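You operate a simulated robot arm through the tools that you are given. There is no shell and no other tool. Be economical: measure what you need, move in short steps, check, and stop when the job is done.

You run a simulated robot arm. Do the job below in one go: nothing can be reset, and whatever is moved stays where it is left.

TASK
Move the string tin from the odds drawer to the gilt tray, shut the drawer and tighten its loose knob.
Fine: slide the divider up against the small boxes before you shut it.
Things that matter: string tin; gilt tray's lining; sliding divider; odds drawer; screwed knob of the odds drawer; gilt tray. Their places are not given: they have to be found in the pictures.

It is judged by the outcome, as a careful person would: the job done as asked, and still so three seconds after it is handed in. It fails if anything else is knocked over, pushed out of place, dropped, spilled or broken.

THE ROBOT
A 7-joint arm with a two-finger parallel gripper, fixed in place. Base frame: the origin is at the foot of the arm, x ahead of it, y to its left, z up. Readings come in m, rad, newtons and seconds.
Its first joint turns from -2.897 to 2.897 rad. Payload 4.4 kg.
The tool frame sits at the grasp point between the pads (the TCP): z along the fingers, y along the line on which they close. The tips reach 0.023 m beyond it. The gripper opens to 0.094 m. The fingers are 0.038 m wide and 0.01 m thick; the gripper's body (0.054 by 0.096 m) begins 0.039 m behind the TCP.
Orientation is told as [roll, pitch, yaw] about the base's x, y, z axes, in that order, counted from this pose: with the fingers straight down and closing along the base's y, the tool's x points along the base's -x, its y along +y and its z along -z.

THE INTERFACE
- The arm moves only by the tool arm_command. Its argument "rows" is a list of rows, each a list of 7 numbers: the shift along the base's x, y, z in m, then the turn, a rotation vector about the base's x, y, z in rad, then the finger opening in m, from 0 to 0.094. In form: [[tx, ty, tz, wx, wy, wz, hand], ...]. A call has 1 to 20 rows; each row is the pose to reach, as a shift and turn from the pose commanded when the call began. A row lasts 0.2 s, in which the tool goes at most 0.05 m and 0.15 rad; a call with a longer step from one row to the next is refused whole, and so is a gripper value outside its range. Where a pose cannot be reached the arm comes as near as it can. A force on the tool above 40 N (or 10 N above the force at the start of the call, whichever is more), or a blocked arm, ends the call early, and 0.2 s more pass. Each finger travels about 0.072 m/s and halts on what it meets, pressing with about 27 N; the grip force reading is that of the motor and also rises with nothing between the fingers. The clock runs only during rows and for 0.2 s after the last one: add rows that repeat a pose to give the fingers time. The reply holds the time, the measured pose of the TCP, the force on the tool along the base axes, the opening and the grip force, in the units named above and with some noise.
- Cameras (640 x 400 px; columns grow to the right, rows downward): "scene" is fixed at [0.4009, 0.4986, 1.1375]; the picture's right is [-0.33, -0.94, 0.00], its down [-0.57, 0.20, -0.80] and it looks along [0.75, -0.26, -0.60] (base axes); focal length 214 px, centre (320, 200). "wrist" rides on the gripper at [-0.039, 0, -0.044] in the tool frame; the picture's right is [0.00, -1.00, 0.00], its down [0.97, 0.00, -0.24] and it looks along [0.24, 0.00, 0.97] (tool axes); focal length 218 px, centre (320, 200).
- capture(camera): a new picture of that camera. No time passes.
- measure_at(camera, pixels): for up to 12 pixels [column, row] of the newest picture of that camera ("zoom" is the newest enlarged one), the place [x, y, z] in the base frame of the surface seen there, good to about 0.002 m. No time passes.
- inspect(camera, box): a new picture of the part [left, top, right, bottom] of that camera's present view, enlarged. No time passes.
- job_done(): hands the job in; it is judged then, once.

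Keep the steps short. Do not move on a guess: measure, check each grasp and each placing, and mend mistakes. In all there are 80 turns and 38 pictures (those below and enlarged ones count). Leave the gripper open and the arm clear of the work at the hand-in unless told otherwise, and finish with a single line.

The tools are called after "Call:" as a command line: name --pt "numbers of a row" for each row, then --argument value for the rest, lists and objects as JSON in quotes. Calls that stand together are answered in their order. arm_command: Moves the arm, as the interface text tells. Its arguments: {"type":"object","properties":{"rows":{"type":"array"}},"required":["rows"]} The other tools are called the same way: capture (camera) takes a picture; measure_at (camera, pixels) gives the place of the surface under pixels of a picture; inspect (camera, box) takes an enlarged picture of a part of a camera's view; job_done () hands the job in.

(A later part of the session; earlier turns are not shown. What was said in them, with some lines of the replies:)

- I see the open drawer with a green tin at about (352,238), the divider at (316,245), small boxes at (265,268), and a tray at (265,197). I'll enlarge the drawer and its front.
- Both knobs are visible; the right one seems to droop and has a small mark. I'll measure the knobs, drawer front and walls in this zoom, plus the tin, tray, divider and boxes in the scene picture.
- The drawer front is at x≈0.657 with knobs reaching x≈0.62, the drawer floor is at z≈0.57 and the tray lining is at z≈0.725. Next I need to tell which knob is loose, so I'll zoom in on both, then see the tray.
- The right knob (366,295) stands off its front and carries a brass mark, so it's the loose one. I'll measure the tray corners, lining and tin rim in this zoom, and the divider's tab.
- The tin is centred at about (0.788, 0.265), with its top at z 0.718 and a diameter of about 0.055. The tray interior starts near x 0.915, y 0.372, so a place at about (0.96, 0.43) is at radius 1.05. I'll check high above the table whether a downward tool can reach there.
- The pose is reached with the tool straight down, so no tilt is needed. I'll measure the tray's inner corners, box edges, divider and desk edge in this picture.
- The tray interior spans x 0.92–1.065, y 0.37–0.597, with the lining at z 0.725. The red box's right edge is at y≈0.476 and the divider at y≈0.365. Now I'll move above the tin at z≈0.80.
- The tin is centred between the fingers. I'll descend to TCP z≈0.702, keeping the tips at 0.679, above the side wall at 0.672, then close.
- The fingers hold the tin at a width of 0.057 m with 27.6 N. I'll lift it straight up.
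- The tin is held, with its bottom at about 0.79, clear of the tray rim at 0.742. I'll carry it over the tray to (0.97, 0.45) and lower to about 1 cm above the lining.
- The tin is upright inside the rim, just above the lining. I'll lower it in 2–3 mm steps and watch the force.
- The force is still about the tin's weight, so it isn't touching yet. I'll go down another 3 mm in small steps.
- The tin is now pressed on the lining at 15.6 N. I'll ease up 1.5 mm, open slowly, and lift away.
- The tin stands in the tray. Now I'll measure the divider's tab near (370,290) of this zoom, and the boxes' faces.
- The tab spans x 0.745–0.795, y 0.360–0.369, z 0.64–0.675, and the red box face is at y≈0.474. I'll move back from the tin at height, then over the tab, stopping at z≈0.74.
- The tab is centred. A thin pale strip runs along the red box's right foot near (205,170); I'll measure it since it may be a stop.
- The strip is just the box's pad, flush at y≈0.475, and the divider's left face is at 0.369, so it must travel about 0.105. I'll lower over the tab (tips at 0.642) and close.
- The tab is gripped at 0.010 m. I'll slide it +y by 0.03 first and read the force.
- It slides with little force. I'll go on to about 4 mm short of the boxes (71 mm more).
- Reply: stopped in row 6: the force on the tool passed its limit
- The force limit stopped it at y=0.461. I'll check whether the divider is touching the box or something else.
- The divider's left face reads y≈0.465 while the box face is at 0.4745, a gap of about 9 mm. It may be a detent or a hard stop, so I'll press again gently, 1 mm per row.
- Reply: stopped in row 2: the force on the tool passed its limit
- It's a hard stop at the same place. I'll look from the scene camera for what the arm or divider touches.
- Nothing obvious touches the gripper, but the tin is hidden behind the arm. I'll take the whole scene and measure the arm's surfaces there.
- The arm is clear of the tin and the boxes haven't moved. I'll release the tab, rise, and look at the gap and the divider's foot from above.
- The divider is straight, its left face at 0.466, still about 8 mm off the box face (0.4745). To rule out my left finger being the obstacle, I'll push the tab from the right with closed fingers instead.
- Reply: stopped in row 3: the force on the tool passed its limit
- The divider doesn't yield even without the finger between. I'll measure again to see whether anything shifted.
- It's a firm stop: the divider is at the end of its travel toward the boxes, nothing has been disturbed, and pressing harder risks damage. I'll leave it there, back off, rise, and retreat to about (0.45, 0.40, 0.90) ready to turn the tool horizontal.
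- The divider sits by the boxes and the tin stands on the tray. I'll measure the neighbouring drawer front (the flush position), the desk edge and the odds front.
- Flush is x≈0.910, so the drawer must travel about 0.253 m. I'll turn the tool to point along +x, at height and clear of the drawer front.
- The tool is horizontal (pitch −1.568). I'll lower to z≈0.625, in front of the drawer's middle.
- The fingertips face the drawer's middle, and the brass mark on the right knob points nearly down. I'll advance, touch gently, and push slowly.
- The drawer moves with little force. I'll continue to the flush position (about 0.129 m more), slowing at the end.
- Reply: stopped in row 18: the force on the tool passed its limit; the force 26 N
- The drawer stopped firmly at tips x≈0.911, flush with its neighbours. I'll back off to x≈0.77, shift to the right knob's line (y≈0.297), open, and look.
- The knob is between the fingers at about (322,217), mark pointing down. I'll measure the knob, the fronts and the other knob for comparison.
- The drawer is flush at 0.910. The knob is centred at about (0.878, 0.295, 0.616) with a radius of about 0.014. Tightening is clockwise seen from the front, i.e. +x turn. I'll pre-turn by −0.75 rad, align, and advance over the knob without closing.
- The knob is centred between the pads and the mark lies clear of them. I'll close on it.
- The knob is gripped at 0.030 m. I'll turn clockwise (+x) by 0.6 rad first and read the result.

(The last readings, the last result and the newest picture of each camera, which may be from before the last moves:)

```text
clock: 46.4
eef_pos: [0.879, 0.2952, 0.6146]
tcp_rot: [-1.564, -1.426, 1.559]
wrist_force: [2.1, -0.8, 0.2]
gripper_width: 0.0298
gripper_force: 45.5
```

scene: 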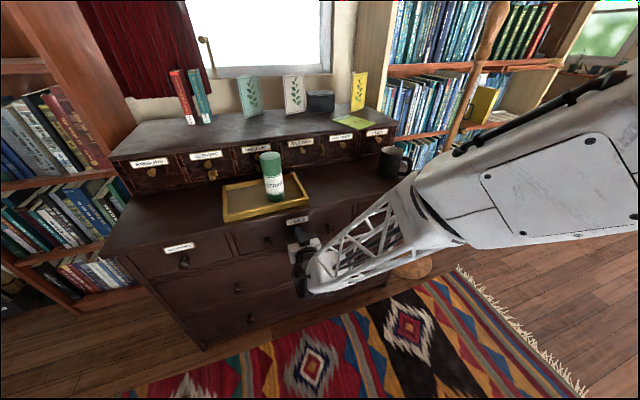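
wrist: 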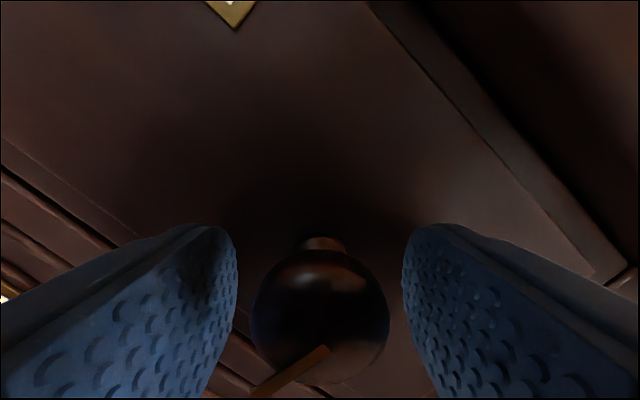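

It turns freely. I'll turn on by another 0.9 rad.

Call:
arm_command --pt "0 0 0 0.12 0 0 0.015" --pt "0 0 0 0.24 0 0 0.015" --pt "0 0 0 0.36 0 0 0.015" --pt "0 0 0 0.48 0 0 0.015" --pt "0 0 0 0.6 0 0 0.015" --pt "0 0 0 0.72 0 0 0.015" --pt "0 0 0 0.84 0 0 0.015" --pt "0 0 0 0.9 0 0 0.015" --pt "0 0 0 0.9 0 0 0.015"

Call:
capture --camera "wrist"

```text
clock: 47.0
eef_pos: [0.8842, 0.2956, 0.6104]
tcp_rot: [1.343, -1.513, -1.353]
wrist_force: [-24.2, -9.7, 19.1]
gripper_width: 0.0298
gripper_force: 45.0
stopped in row 2: the force on the tool passed its limit (the readings are from after the stop); the commanded pose is now the measured one
```

```text
7 pictures are left
```

wrist: 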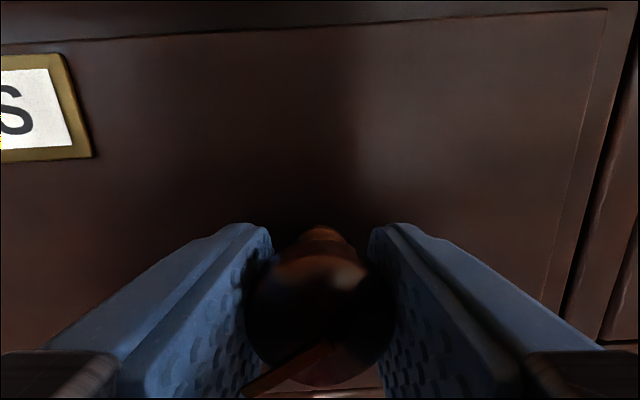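

The force limit stopped the turn at about 0.68 rad total, possibly the knob seating. I'll open, back off along −x, and look at the knob.

Call:
arm_command --pt "0 0 0 0 0 0 0.035" --pt "0 0 0 0 0 0 0.05" --pt "0 0 0 0 0 0 0.06" --pt "-0.02 0 0.002 0 0 0 0.06" --pt "-0.05 0 0.004 0 0 0 0.06" --pt "-0.09 0 0.006 0 0 0 0.06" --pt "-0.11 0 0.006 0 0 0 0.06" --pt "-0.11 0 0.006 0 0 0 0.06"

Call:
inspect --camera "wrist" --box '[260, 170, 380, 270]'

```text
clock: 48.8
eef_pos: [0.7745, 0.2949, 0.6151]
tcp_rot: [1.329, -1.514, -1.341]
wrist_force: [-0.2, 0.4, 0.4]
gripper_width: 0.0601
gripper_force: 0.0
```

```text
4.00 times, centred on (320, 220) of wrist
```

zoom: 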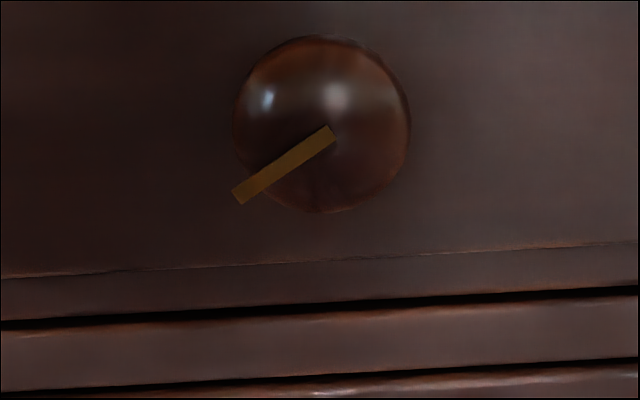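

The mark has gone from about 6 to about 8 o'clock. I'll measure the knob's stand-off to see whether it went in.

Call:
measure_at --camera "zoom" --pixels '[[322, 110], [320, 90], [245, 190], [300, 150], [245, 125], [400, 125], [330, 150], [500, 150], [320, 45], [320, 205]]'

```text
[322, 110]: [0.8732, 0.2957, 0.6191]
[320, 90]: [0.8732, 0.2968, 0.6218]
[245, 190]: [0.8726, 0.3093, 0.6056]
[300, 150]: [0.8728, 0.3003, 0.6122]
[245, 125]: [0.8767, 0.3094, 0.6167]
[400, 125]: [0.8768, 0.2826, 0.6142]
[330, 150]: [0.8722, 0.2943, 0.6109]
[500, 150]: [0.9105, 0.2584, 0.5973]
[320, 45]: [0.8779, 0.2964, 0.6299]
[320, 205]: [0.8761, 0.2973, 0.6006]
```

The knob went in only about 1.5 mm, so it may or may not be seated. To be sure, I'll regrasp with the hand turned back by 0.8 rad and test again: first turn back and advance.

Call:
arm_command --pt "0 0 0 -0.14 0 0 0.055" --pt "0 0 0 -0.28 0 0 0.055" --pt "0 0 0 -0.42 0 0 0.055" --pt "0 0 0 -0.56 0 0 0.055" --pt "0 0 0 -0.7 0 0 0.055" --pt "0 0 0 -0.84 0 0 0.055" --pt "0.03 0 0 -0.84 0 0 0.055" --pt "0.06 0 0 -0.84 0 0 0.055" --pt "0.085 0 -0.001 -0.84 0 0 0.055" --pt "0.1 0 -0.001 -0.84 0 0 0.055" --pt "0.106 0 -0.001 -0.84 0 0 0.055" --pt "0.106 0 -0.001 -0.84 0 0 0.055"

Call:
capture --camera "wrist"

```text
clock: 51.4
eef_pos: [0.8808, 0.2959, 0.616]
tcp_rot: [-1.57, -0.787, 1.552]
wrist_force: [0.7, 0.2, 0.0]
gripper_width: 0.0551
gripper_force: 0.1
```

```text
5 pictures are left
```

wrist: 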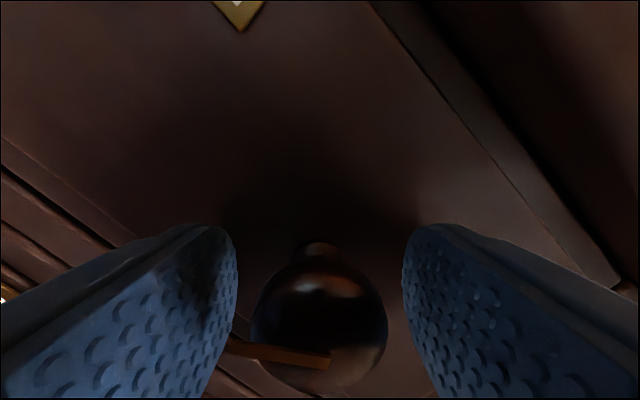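

The mark now points at the left pad, so closing here would press on it. I'll turn the open hand in place by +0.9 rad so the mark lies well off the closing line.

Call:
arm_command --pt "0 0 0 0.14 0 0 0.055" --pt "0 0 0 0.28 0 0 0.055" --pt "0 0 0 0.42 0 0 0.055" --pt "0 0 0 0.56 0 0 0.055" --pt "0 0 0 0.7 0 0 0.055" --pt "0 0 0 0.8 0 0 0.055" --pt "0 0 0 0.9 0 0 0.055" --pt "0 0 0 0.9 0 0 0.055"

```text
clock: 53.2
eef_pos: [0.8804, 0.2949, 0.6154]
tcp_rot: [1.45, -1.452, -1.462]
wrist_force: [-0.5, -0.1, 0.2]
gripper_width: 0.0553
gripper_force: 0.0
```

It turned freely with no obstruction, so the earlier stop came from the knob itself. I'll close and turn gently again in 0.03 rad rows.

Call:
arm_command --pt "0 0 0 0 0 0 0.04" --pt "0 0 0 0 0 0 0.025" --pt "0 0 0 0 0 0 0.015" --pt "0 0 0 0 0 0 0.015" --pt "0 0 0 0 0 0 0.015" --pt "0 0 0 0.03 0 0 0.015" --pt "0 0 0 0.06 0 0 0.015" --pt "0 0 0 0.09 0 0 0.015" --pt "0 0 0 0.12 0 0 0.015" --pt "0 0 0 0.15 0 0 0.015" --pt "0 0 0 0.15 0 0 0.015"

```text
clock: 55.6
eef_pos: [0.8819, 0.2946, 0.6163]
tcp_rot: [1.445, -1.454, -1.457]
wrist_force: [0.4, -25.7, 0.7]
gripper_width: 0.0301
gripper_force: 44.3
out of reach, approached as far as the arm can: row 7, 8, 9, 10, 11
```

The arm reports these poses as out of reach: its wrist limit lies near this roll, so the earlier stop may not have been the knob seating. I'll release, back off 6 cm, and turn the hand back by 2.5 rad to gain a long clockwise range; the mark is then off the pads too.

Call:
arm_command --pt "0 0 0 0 0 0 0.035" --pt "0 0 0 0 0 0 0.055" --pt "-0.03 0 0 0 0 0 0.055" --pt "-0.06 0 0 -0.14 0 0 0.055" --pt "-0.06 0 0 -0.28 0 0 0.055" --pt "-0.06 0 0 -0.42 0 0 0.055" --pt "-0.06 0 0 -0.56 0 0 0.055" --pt "-0.06 0 0 -0.7 0 0 0.055" --pt "-0.06 0 0 -0.84 0 0 0.055" --pt "-0.06 0 0 -0.98 0 0 0.055" --pt "-0.06 0 0 -1.12 0 0 0.055" --pt "-0.06 0 0 -1.26 0 0 0.055" --pt "-0.06 0 0 -1.4 0 0 0.055" --pt "-0.06 0 0 -1.54 0 0 0.055" --pt "-0.06 0 0 -1.68 0 0 0.055" --pt "-0.06 0 0 -1.82 0 0 0.055" --pt "-0.06 0 0 -1.96 0 0 0.055" --pt "-0.06 0 0 -2.1 0 0 0.055" --pt "-0.06 0 0 -2.24 0 0 0.055" --pt "-0.06 0 0 -2.38 0 0 0.055"

```text
clock: 59.8
eef_pos: [0.8201, 0.2954, 0.6151]
tcp_rot: [-1.592, 0.694, 1.553]
wrist_force: [0.2, 0.3, 0.5]
gripper_width: 0.055
gripper_force: 0.1
```

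The hand is now at roll ≈ −2.27, close to perpendicular to the mark. I'll check alignment before advancing.

Call:
capture --camera "wrist"

```text
4 pictures are left
```

wrist: 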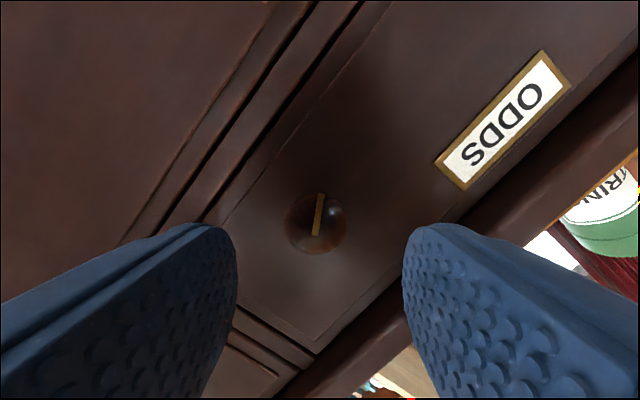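

The knob is centred and the mark lies perpendicular to the closing line. I'll measure the knob's current depth, then advance and close.

Call:
measure_at --camera "wrist" --pixels '[[318, 225], [330, 230], [310, 230], [320, 200], [288, 222], [345, 222]]'

Call:
arm_command --pt "0.03 0 0 0 0 0 0.055" --pt "0.05 0 0 0 0 0 0.055" --pt "0.06 0 0 0 0 0 0.055" --pt "0.06 0 0 0 0 0 0.055" --pt "0.06 0 0 0 0 0 0.04" --pt "0.06 0 0 0 0 0 0.025" --pt "0.06 0 0 0 0 0 0.015" --pt "0.06 0 0 0 0 0 0.015" --pt "0.06 0 0 0 0 0 0.015"

```text
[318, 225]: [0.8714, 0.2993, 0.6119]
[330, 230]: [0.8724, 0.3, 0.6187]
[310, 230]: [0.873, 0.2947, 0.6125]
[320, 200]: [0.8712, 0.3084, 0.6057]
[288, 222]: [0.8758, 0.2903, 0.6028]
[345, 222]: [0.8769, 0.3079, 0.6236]
```

```text
clock: 61.8
eef_pos: [0.8804, 0.2945, 0.6143]
tcp_rot: [-1.589, 0.694, 1.555]
wrist_force: [0.7, -20.8, -18.5]
gripper_width: 0.0304
gripper_force: 44.7
```

Gripped, but with a side load of about 28 N, so I'm slightly off the knob's axis. I'll ease the hand 1.5 mm toward −y/−z to relieve it.

Call:
arm_command --pt "0 -0.0007 -0.0006 0 0 0 0.015" --pt "0 -0.0015 -0.0013 0 0 0 0.015" --pt "0 -0.0015 -0.0013 0 0 0 0.015"

```text
clock: 62.6
eef_pos: [0.8802, 0.2952, 0.6152]
tcp_rot: [-1.594, 0.693, 1.553]
wrist_force: [-1.1, -4.6, -11.3]
gripper_width: 0.0302
gripper_force: 45.3
```

The side load dropped to about 12 N. I'll turn clockwise in 0.1 rad rows for 0.5 rad and read.

Call:
arm_command --pt "0 0 -0.0007 0.05 0 0 0.015" --pt "0 0 -0.0007 0.12 0 0 0.015" --pt "0 0 -0.0007 0.2 0 0 0.015" --pt "0 0 -0.0007 0.3 0 0 0.015" --pt "0 0 -0.0007 0.4 0 0 0.015" --pt "0 0 -0.0007 0.5 0 0 0.015" --pt "0 0 -0.0007 0.5 0 0 0.015"

```text
clock: 64.2
eef_pos: [0.8813, 0.2951, 0.6157]
tcp_rot: [-1.587, 0.19, 1.558]
wrist_force: [-1.1, 6.8, 19.9]
gripper_width: 0.0302
gripper_force: 45.0
```

It turned another 0.5 rad, so the knob wasn't tight before. I'll continue with 0.6 rad more, following the axis (+z 0.7 mm).

Call:
arm_command --pt "0 0.0003 0.001 0.1 0 0 0.015" --pt "0 0.0003 0.001 0.2 0 0 0.015" --pt "0 0.0003 0.001 0.3 0 0 0.015" --pt "0 0.0003 0.001 0.4 0 0 0.015" --pt "0 0.0003 0.001 0.5 0 0 0.015" --pt "0 0.0003 0.001 0.6 0 0 0.015" --pt "0 0.0003 0.001 0.6 0 0 0.015"

```text
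clock: 65.8
eef_pos: [0.8801, 0.2949, 0.6146]
tcp_rot: [-1.575, -0.409, 1.556]
wrist_force: [1.5, 10.7, 7.2]
gripper_width: 0.0302
gripper_force: 44.9
```

It followed again (roll ≈ −1.16). Another 0.6 rad.

Call:
arm_command --pt "0 0.0005 0.0003 0.1 0 0 0.015" --pt "0 0.0005 0.0003 0.2 0 0 0.015" --pt "0 0.0005 0.0003 0.3 0 0 0.015" --pt "0 0.0005 0.0003 0.4 0 0 0.015" --pt "0 0.0005 0.0003 0.5 0 0 0.015" --pt "0 0.0005 0.0003 0.6 0 0 0.015" --pt "0 0.0005 0.0003 0.6 0 0 0.015"

Call:
capture --camera "wrist"

```text
clock: 67.4
eef_pos: [0.8812, 0.2955, 0.6143]
tcp_rot: [-1.559, -1.01, 1.545]
wrist_force: [1.6, -12.3, -0.4]
gripper_width: 0.0302
gripper_force: 45.2
```

```text
3 pictures are left
```

wrist: 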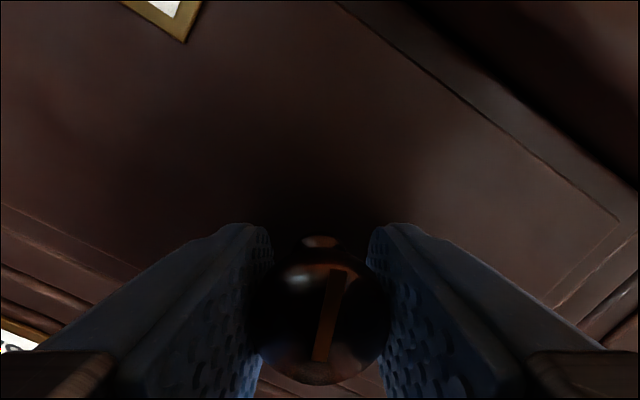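

The mark keeps its place between the pads (pointing up, slightly right), so the knob is turning with the hand with no slip. I'll turn a further 0.55 rad, staying short of the wrist limit.

Call:
arm_command --pt "0 -0.0007 0 0.08 0 0 0.015" --pt "0 -0.0007 0 0.16 0 0 0.015" --pt "0 -0.0007 0 0.24 0 0 0.015" --pt "0 -0.0007 0 0.32 0 0 0.015" --pt "0 -0.0007 0 0.4 0 0 0.015" --pt "0 -0.0007 0 0.48 0 0 0.015" --pt "0 -0.0007 0 0.55 0 0 0.015" --pt "0 -0.0007 0 0.55 0 0 0.015"

```text
clock: 69.2
eef_pos: [0.8816, 0.2958, 0.6153]
tcp_rot: [-0.806, -1.554, 0.795]
wrist_force: [-0.4, 11.2, -1.5]
gripper_width: 0.0308
gripper_force: 44.8
```

No stop yet (about 3.05 rad turned in all). I'll release, back off, and turn back about 3 rad for another bite.

Call:
arm_command --pt "0 0 0 0 0 0 0.035" --pt "0 0 0 0 0 0 0.055" --pt "-0.03 0 0 0 0 0 0.055" --pt "-0.06 0 0 -0.148 0 0 0.055" --pt "-0.06 0 0 -0.296 0 0 0.055" --pt "-0.06 0 0 -0.444 0 0 0.055" --pt "-0.06 0 0 -0.592 0 0 0.055" --pt "-0.06 0 0 -0.74 0 0 0.055" --pt "-0.06 0 0 -0.888 0 0 0.055" --pt "-0.06 0 0 -1.036 0 0 0.055" --pt "-0.06 0 0 -1.184 0 0 0.055" --pt "-0.06 0 0 -1.332 0 0 0.055" --pt "-0.06 0 0 -1.48 0 0 0.055" --pt "-0.06 0 0 -1.628 0 0 0.055" --pt "-0.06 0 0 -1.776 0 0 0.055" --pt "-0.06 0 0 -1.924 0 0 0.055" --pt "-0.06 0 0 -2.072 0 0 0.055" --pt "-0.06 0 0 -2.22 0 0 0.055" --pt "-0.06 0 0 -2.368 0 0 0.055" --pt "-0.06 0 0 -2.516 0 0 0.055"

Call:
capture --camera "wrist"

```text
clock: 73.4
eef_pos: [0.8197, 0.2947, 0.6154]
tcp_rot: [-1.6, 0.958, 1.549]
wrist_force: [0.2, 0.5, 0.1]
gripper_width: 0.0551
gripper_force: 0.1
```

```text
2 pictures are left
```

wrist: 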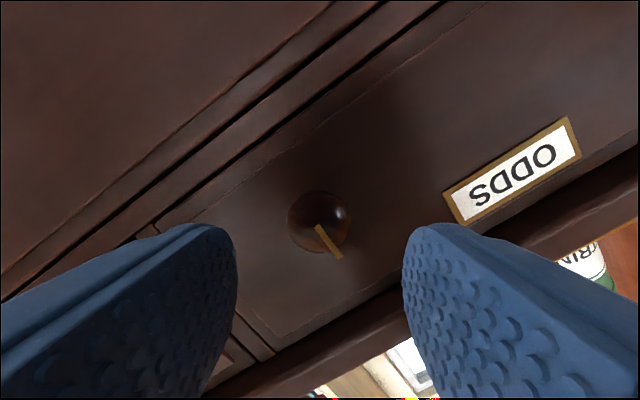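

The mark has moved well round. I'll measure the knob's depth and the mark's direction.

Call:
measure_at --camera "wrist" --pixels '[[319, 229], [335, 252], [326, 238], [318, 215], [330, 225], [310, 225], [290, 222], [347, 222], [320, 192], [265, 222]]'

```text
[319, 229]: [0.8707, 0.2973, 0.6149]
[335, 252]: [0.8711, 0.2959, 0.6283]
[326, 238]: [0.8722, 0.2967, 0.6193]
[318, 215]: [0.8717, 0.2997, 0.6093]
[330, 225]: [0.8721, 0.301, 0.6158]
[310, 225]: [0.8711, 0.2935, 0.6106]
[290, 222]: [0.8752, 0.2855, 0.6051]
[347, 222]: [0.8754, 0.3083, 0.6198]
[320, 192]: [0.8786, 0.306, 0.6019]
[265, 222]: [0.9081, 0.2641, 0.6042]
```

The mark points straight up (turned about 175°). I'll grip again and turn gently to feel whether it's now tight.

Call:
arm_command --pt "0.03 0 0 0 0 0 0.055" --pt "0.05 0 0 0 0 0 0.055" --pt "0.06 0 0 0 0 0 0.055" --pt "0.06 0 0 0 0 0 0.055" --pt "0.06 0 0 0 0 0 0.04" --pt "0.06 0 0 0 0 0 0.025" --pt "0.06 0 0 0 0 0 0.015" --pt "0.06 0 0 0 0 0 0.015" --pt "0.06 0 0 0 0 0 0.015"

```text
clock: 75.4
eef_pos: [0.881, 0.2949, 0.6149]
tcp_rot: [-1.6, 0.958, 1.546]
wrist_force: [0.7, -14.3, -3.0]
gripper_width: 0.0308
gripper_force: 45.0
```

Call:
arm_command --pt "0 -0.0007 0 0.04 0 0 0.015" --pt "0 -0.0007 0 0.08 0 0 0.015" --pt "0 -0.0007 0 0.14 0 0 0.015" --pt "0 -0.0007 0 0.22 0 0 0.015" --pt "0 -0.0007 0 0.3 0 0 0.015" --pt "0 -0.0007 0 0.4 0 0 0.015" --pt "0 -0.0007 0 0.4 0 0 0.015"

```text
clock: 77.0
eef_pos: [0.8812, 0.2938, 0.615]
tcp_rot: [-1.589, 0.556, 1.556]
wrist_force: [-1.4, 8.9, 3.1]
gripper_width: 0.0301
gripper_force: 45.5
```

No clear stop. I'll turn 0.8 rad more, then check whether the mark followed or the pads slipped.

Call:
arm_command --pt "0 0.0003 0 0.1 0 0 0.015" --pt "0 0.0003 0 0.2 0 0 0.015" --pt "0 0.0003 0 0.3 0 0 0.015" --pt "0 0.0003 0 0.4 0 0 0.015" --pt "0 0.0003 0 0.5 0 0 0.015" --pt "0 0.0003 0 0.6 0 0 0.015" --pt "0 0.0003 0 0.7 0 0 0.015" --pt "0 0.0003 0 0.8 0 0 0.015" --pt "0 0.0003 0 0.8 0 0 0.015"

```text
clock: 79.0
eef_pos: [0.8798, 0.2931, 0.614]
tcp_rot: [-1.575, -0.244, 1.557]
wrist_force: [1.8, -4.3, -10.9]
gripper_width: 0.031
gripper_force: 45.1
```

Still moving without a stop. I'll use the rest of the wrist range (1.2 rad).

Call:
arm_command --pt "0 0 -0.0005 0.1 0 0 0.015" --pt "0 0 -0.0005 0.2 0 0 0.015" --pt "0 0 -0.0005 0.3 0 0 0.015" --pt "0 0 -0.0005 0.4 0 0 0.015" --pt "0 0 -0.0005 0.5 0 0 0.015" --pt "0 0 -0.0005 0.6 0 0 0.015" --pt "0 0 -0.0005 0.7 0 0 0.015" --pt "0 0 -0.0005 0.8 0 0 0.015" --pt "0 0 -0.0005 0.9 0 0 0.015" --pt "0 0 -0.0005 1.0 0 0 0.015" --pt "0 0 -0.0005 1.1 0 0 0.015" --pt "0 0 -0.0005 1.2 0 0 0.015" --pt "0 0 -0.0005 1.2 0 0 0.015"

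```text
clock: 81.8
eef_pos: [0.8804, 0.2958, 0.6146]
tcp_rot: [-1.485, -1.443, 1.475]
wrist_force: [-1.2, 33.2, -17.8]
gripper_width: 0.0311
gripper_force: 44.4
```

There is a side load of about 37 N at the end. I'll release, back off 10 cm and look at the mark.

Call:
arm_command --pt "0 0 0 0 0 0 0.035" --pt "0 0 0 0 0 0 0.055" --pt "0 0 0 0 0 0 0.06" --pt "-0.03 0 0 0 0 0 0.06" --pt "-0.06 0 0 0 0 0 0.06" --pt "-0.09 0 0 0 0 0 0.06" --pt "-0.09 0 0 0 0 0 0.06"

Call:
capture --camera "wrist"

```text
clock: 83.4
eef_pos: [0.7903, 0.2945, 0.6143]
tcp_rot: [-1.479, -1.439, 1.468]
wrist_force: [-1.0, -0.2, -0.6]
gripper_width: 0.0602
gripper_force: 0.0
```

```text
1 pictures are left
```

wrist: 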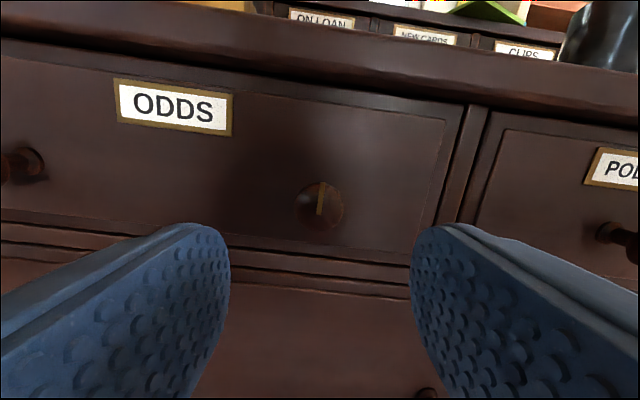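

The mark still points up, even though the hand turned about 2.4 rad more: the knob has reached its stop and the pads slipped on it. I'll confirm with measurements of the mark and the drawer front.

Call:
measure_at --camera "wrist" --pixels '[[321, 188], [319, 210], [320, 198], [270, 190], [440, 200], [600, 215], [400, 150]]'

```text
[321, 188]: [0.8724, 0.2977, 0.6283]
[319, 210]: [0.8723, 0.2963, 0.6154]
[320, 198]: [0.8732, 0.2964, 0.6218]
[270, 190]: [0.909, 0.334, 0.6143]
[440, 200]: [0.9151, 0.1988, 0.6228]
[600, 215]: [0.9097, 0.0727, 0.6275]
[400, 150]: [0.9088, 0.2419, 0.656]
```

The mark is exactly upright, the knob is tight, and the drawer is flush (0.909). I'll retreat with the gripper open.

Call:
arm_command --pt "-0.04 0 0 0 0 0 0.08" --pt "-0.08 0 0 0 0 0 0.09" --pt "-0.12 0 0 0 0 0 0.09" --pt "-0.16 0 0.02 0 0 0 0.09" --pt "-0.2 0 0.05 0 0 0 0.09" --pt "-0.23 0 0.08 0 0 0 0.09" --pt "-0.23 0 0.08 0 0 0 0.09"

Call:
capture --camera "scene"

```text
clock: 85.0
eef_pos: [0.5588, 0.2946, 0.6948]
tcp_rot: [-1.482, -1.442, 1.469]
wrist_force: [0.2, 0.1, -0.3]
gripper_width: 0.0899
gripper_force: 0.0
```

```text
0 pictures are left
```

scene: 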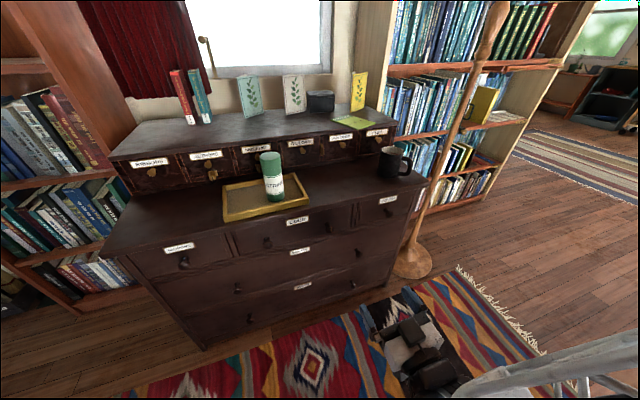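

The drawer is shut, the tin stands in the tray, nothing else has moved, and the arm is clear with the gripper open. I'll hand in.

Call:
job_done

```text
The job is handed in.
```

The string tin stands in the gilt tray, the odds drawer is shut flush and its right knob is tight; the divider hit a firm stop with about 8 mm still showing between it and the small boxes, so I left it there.
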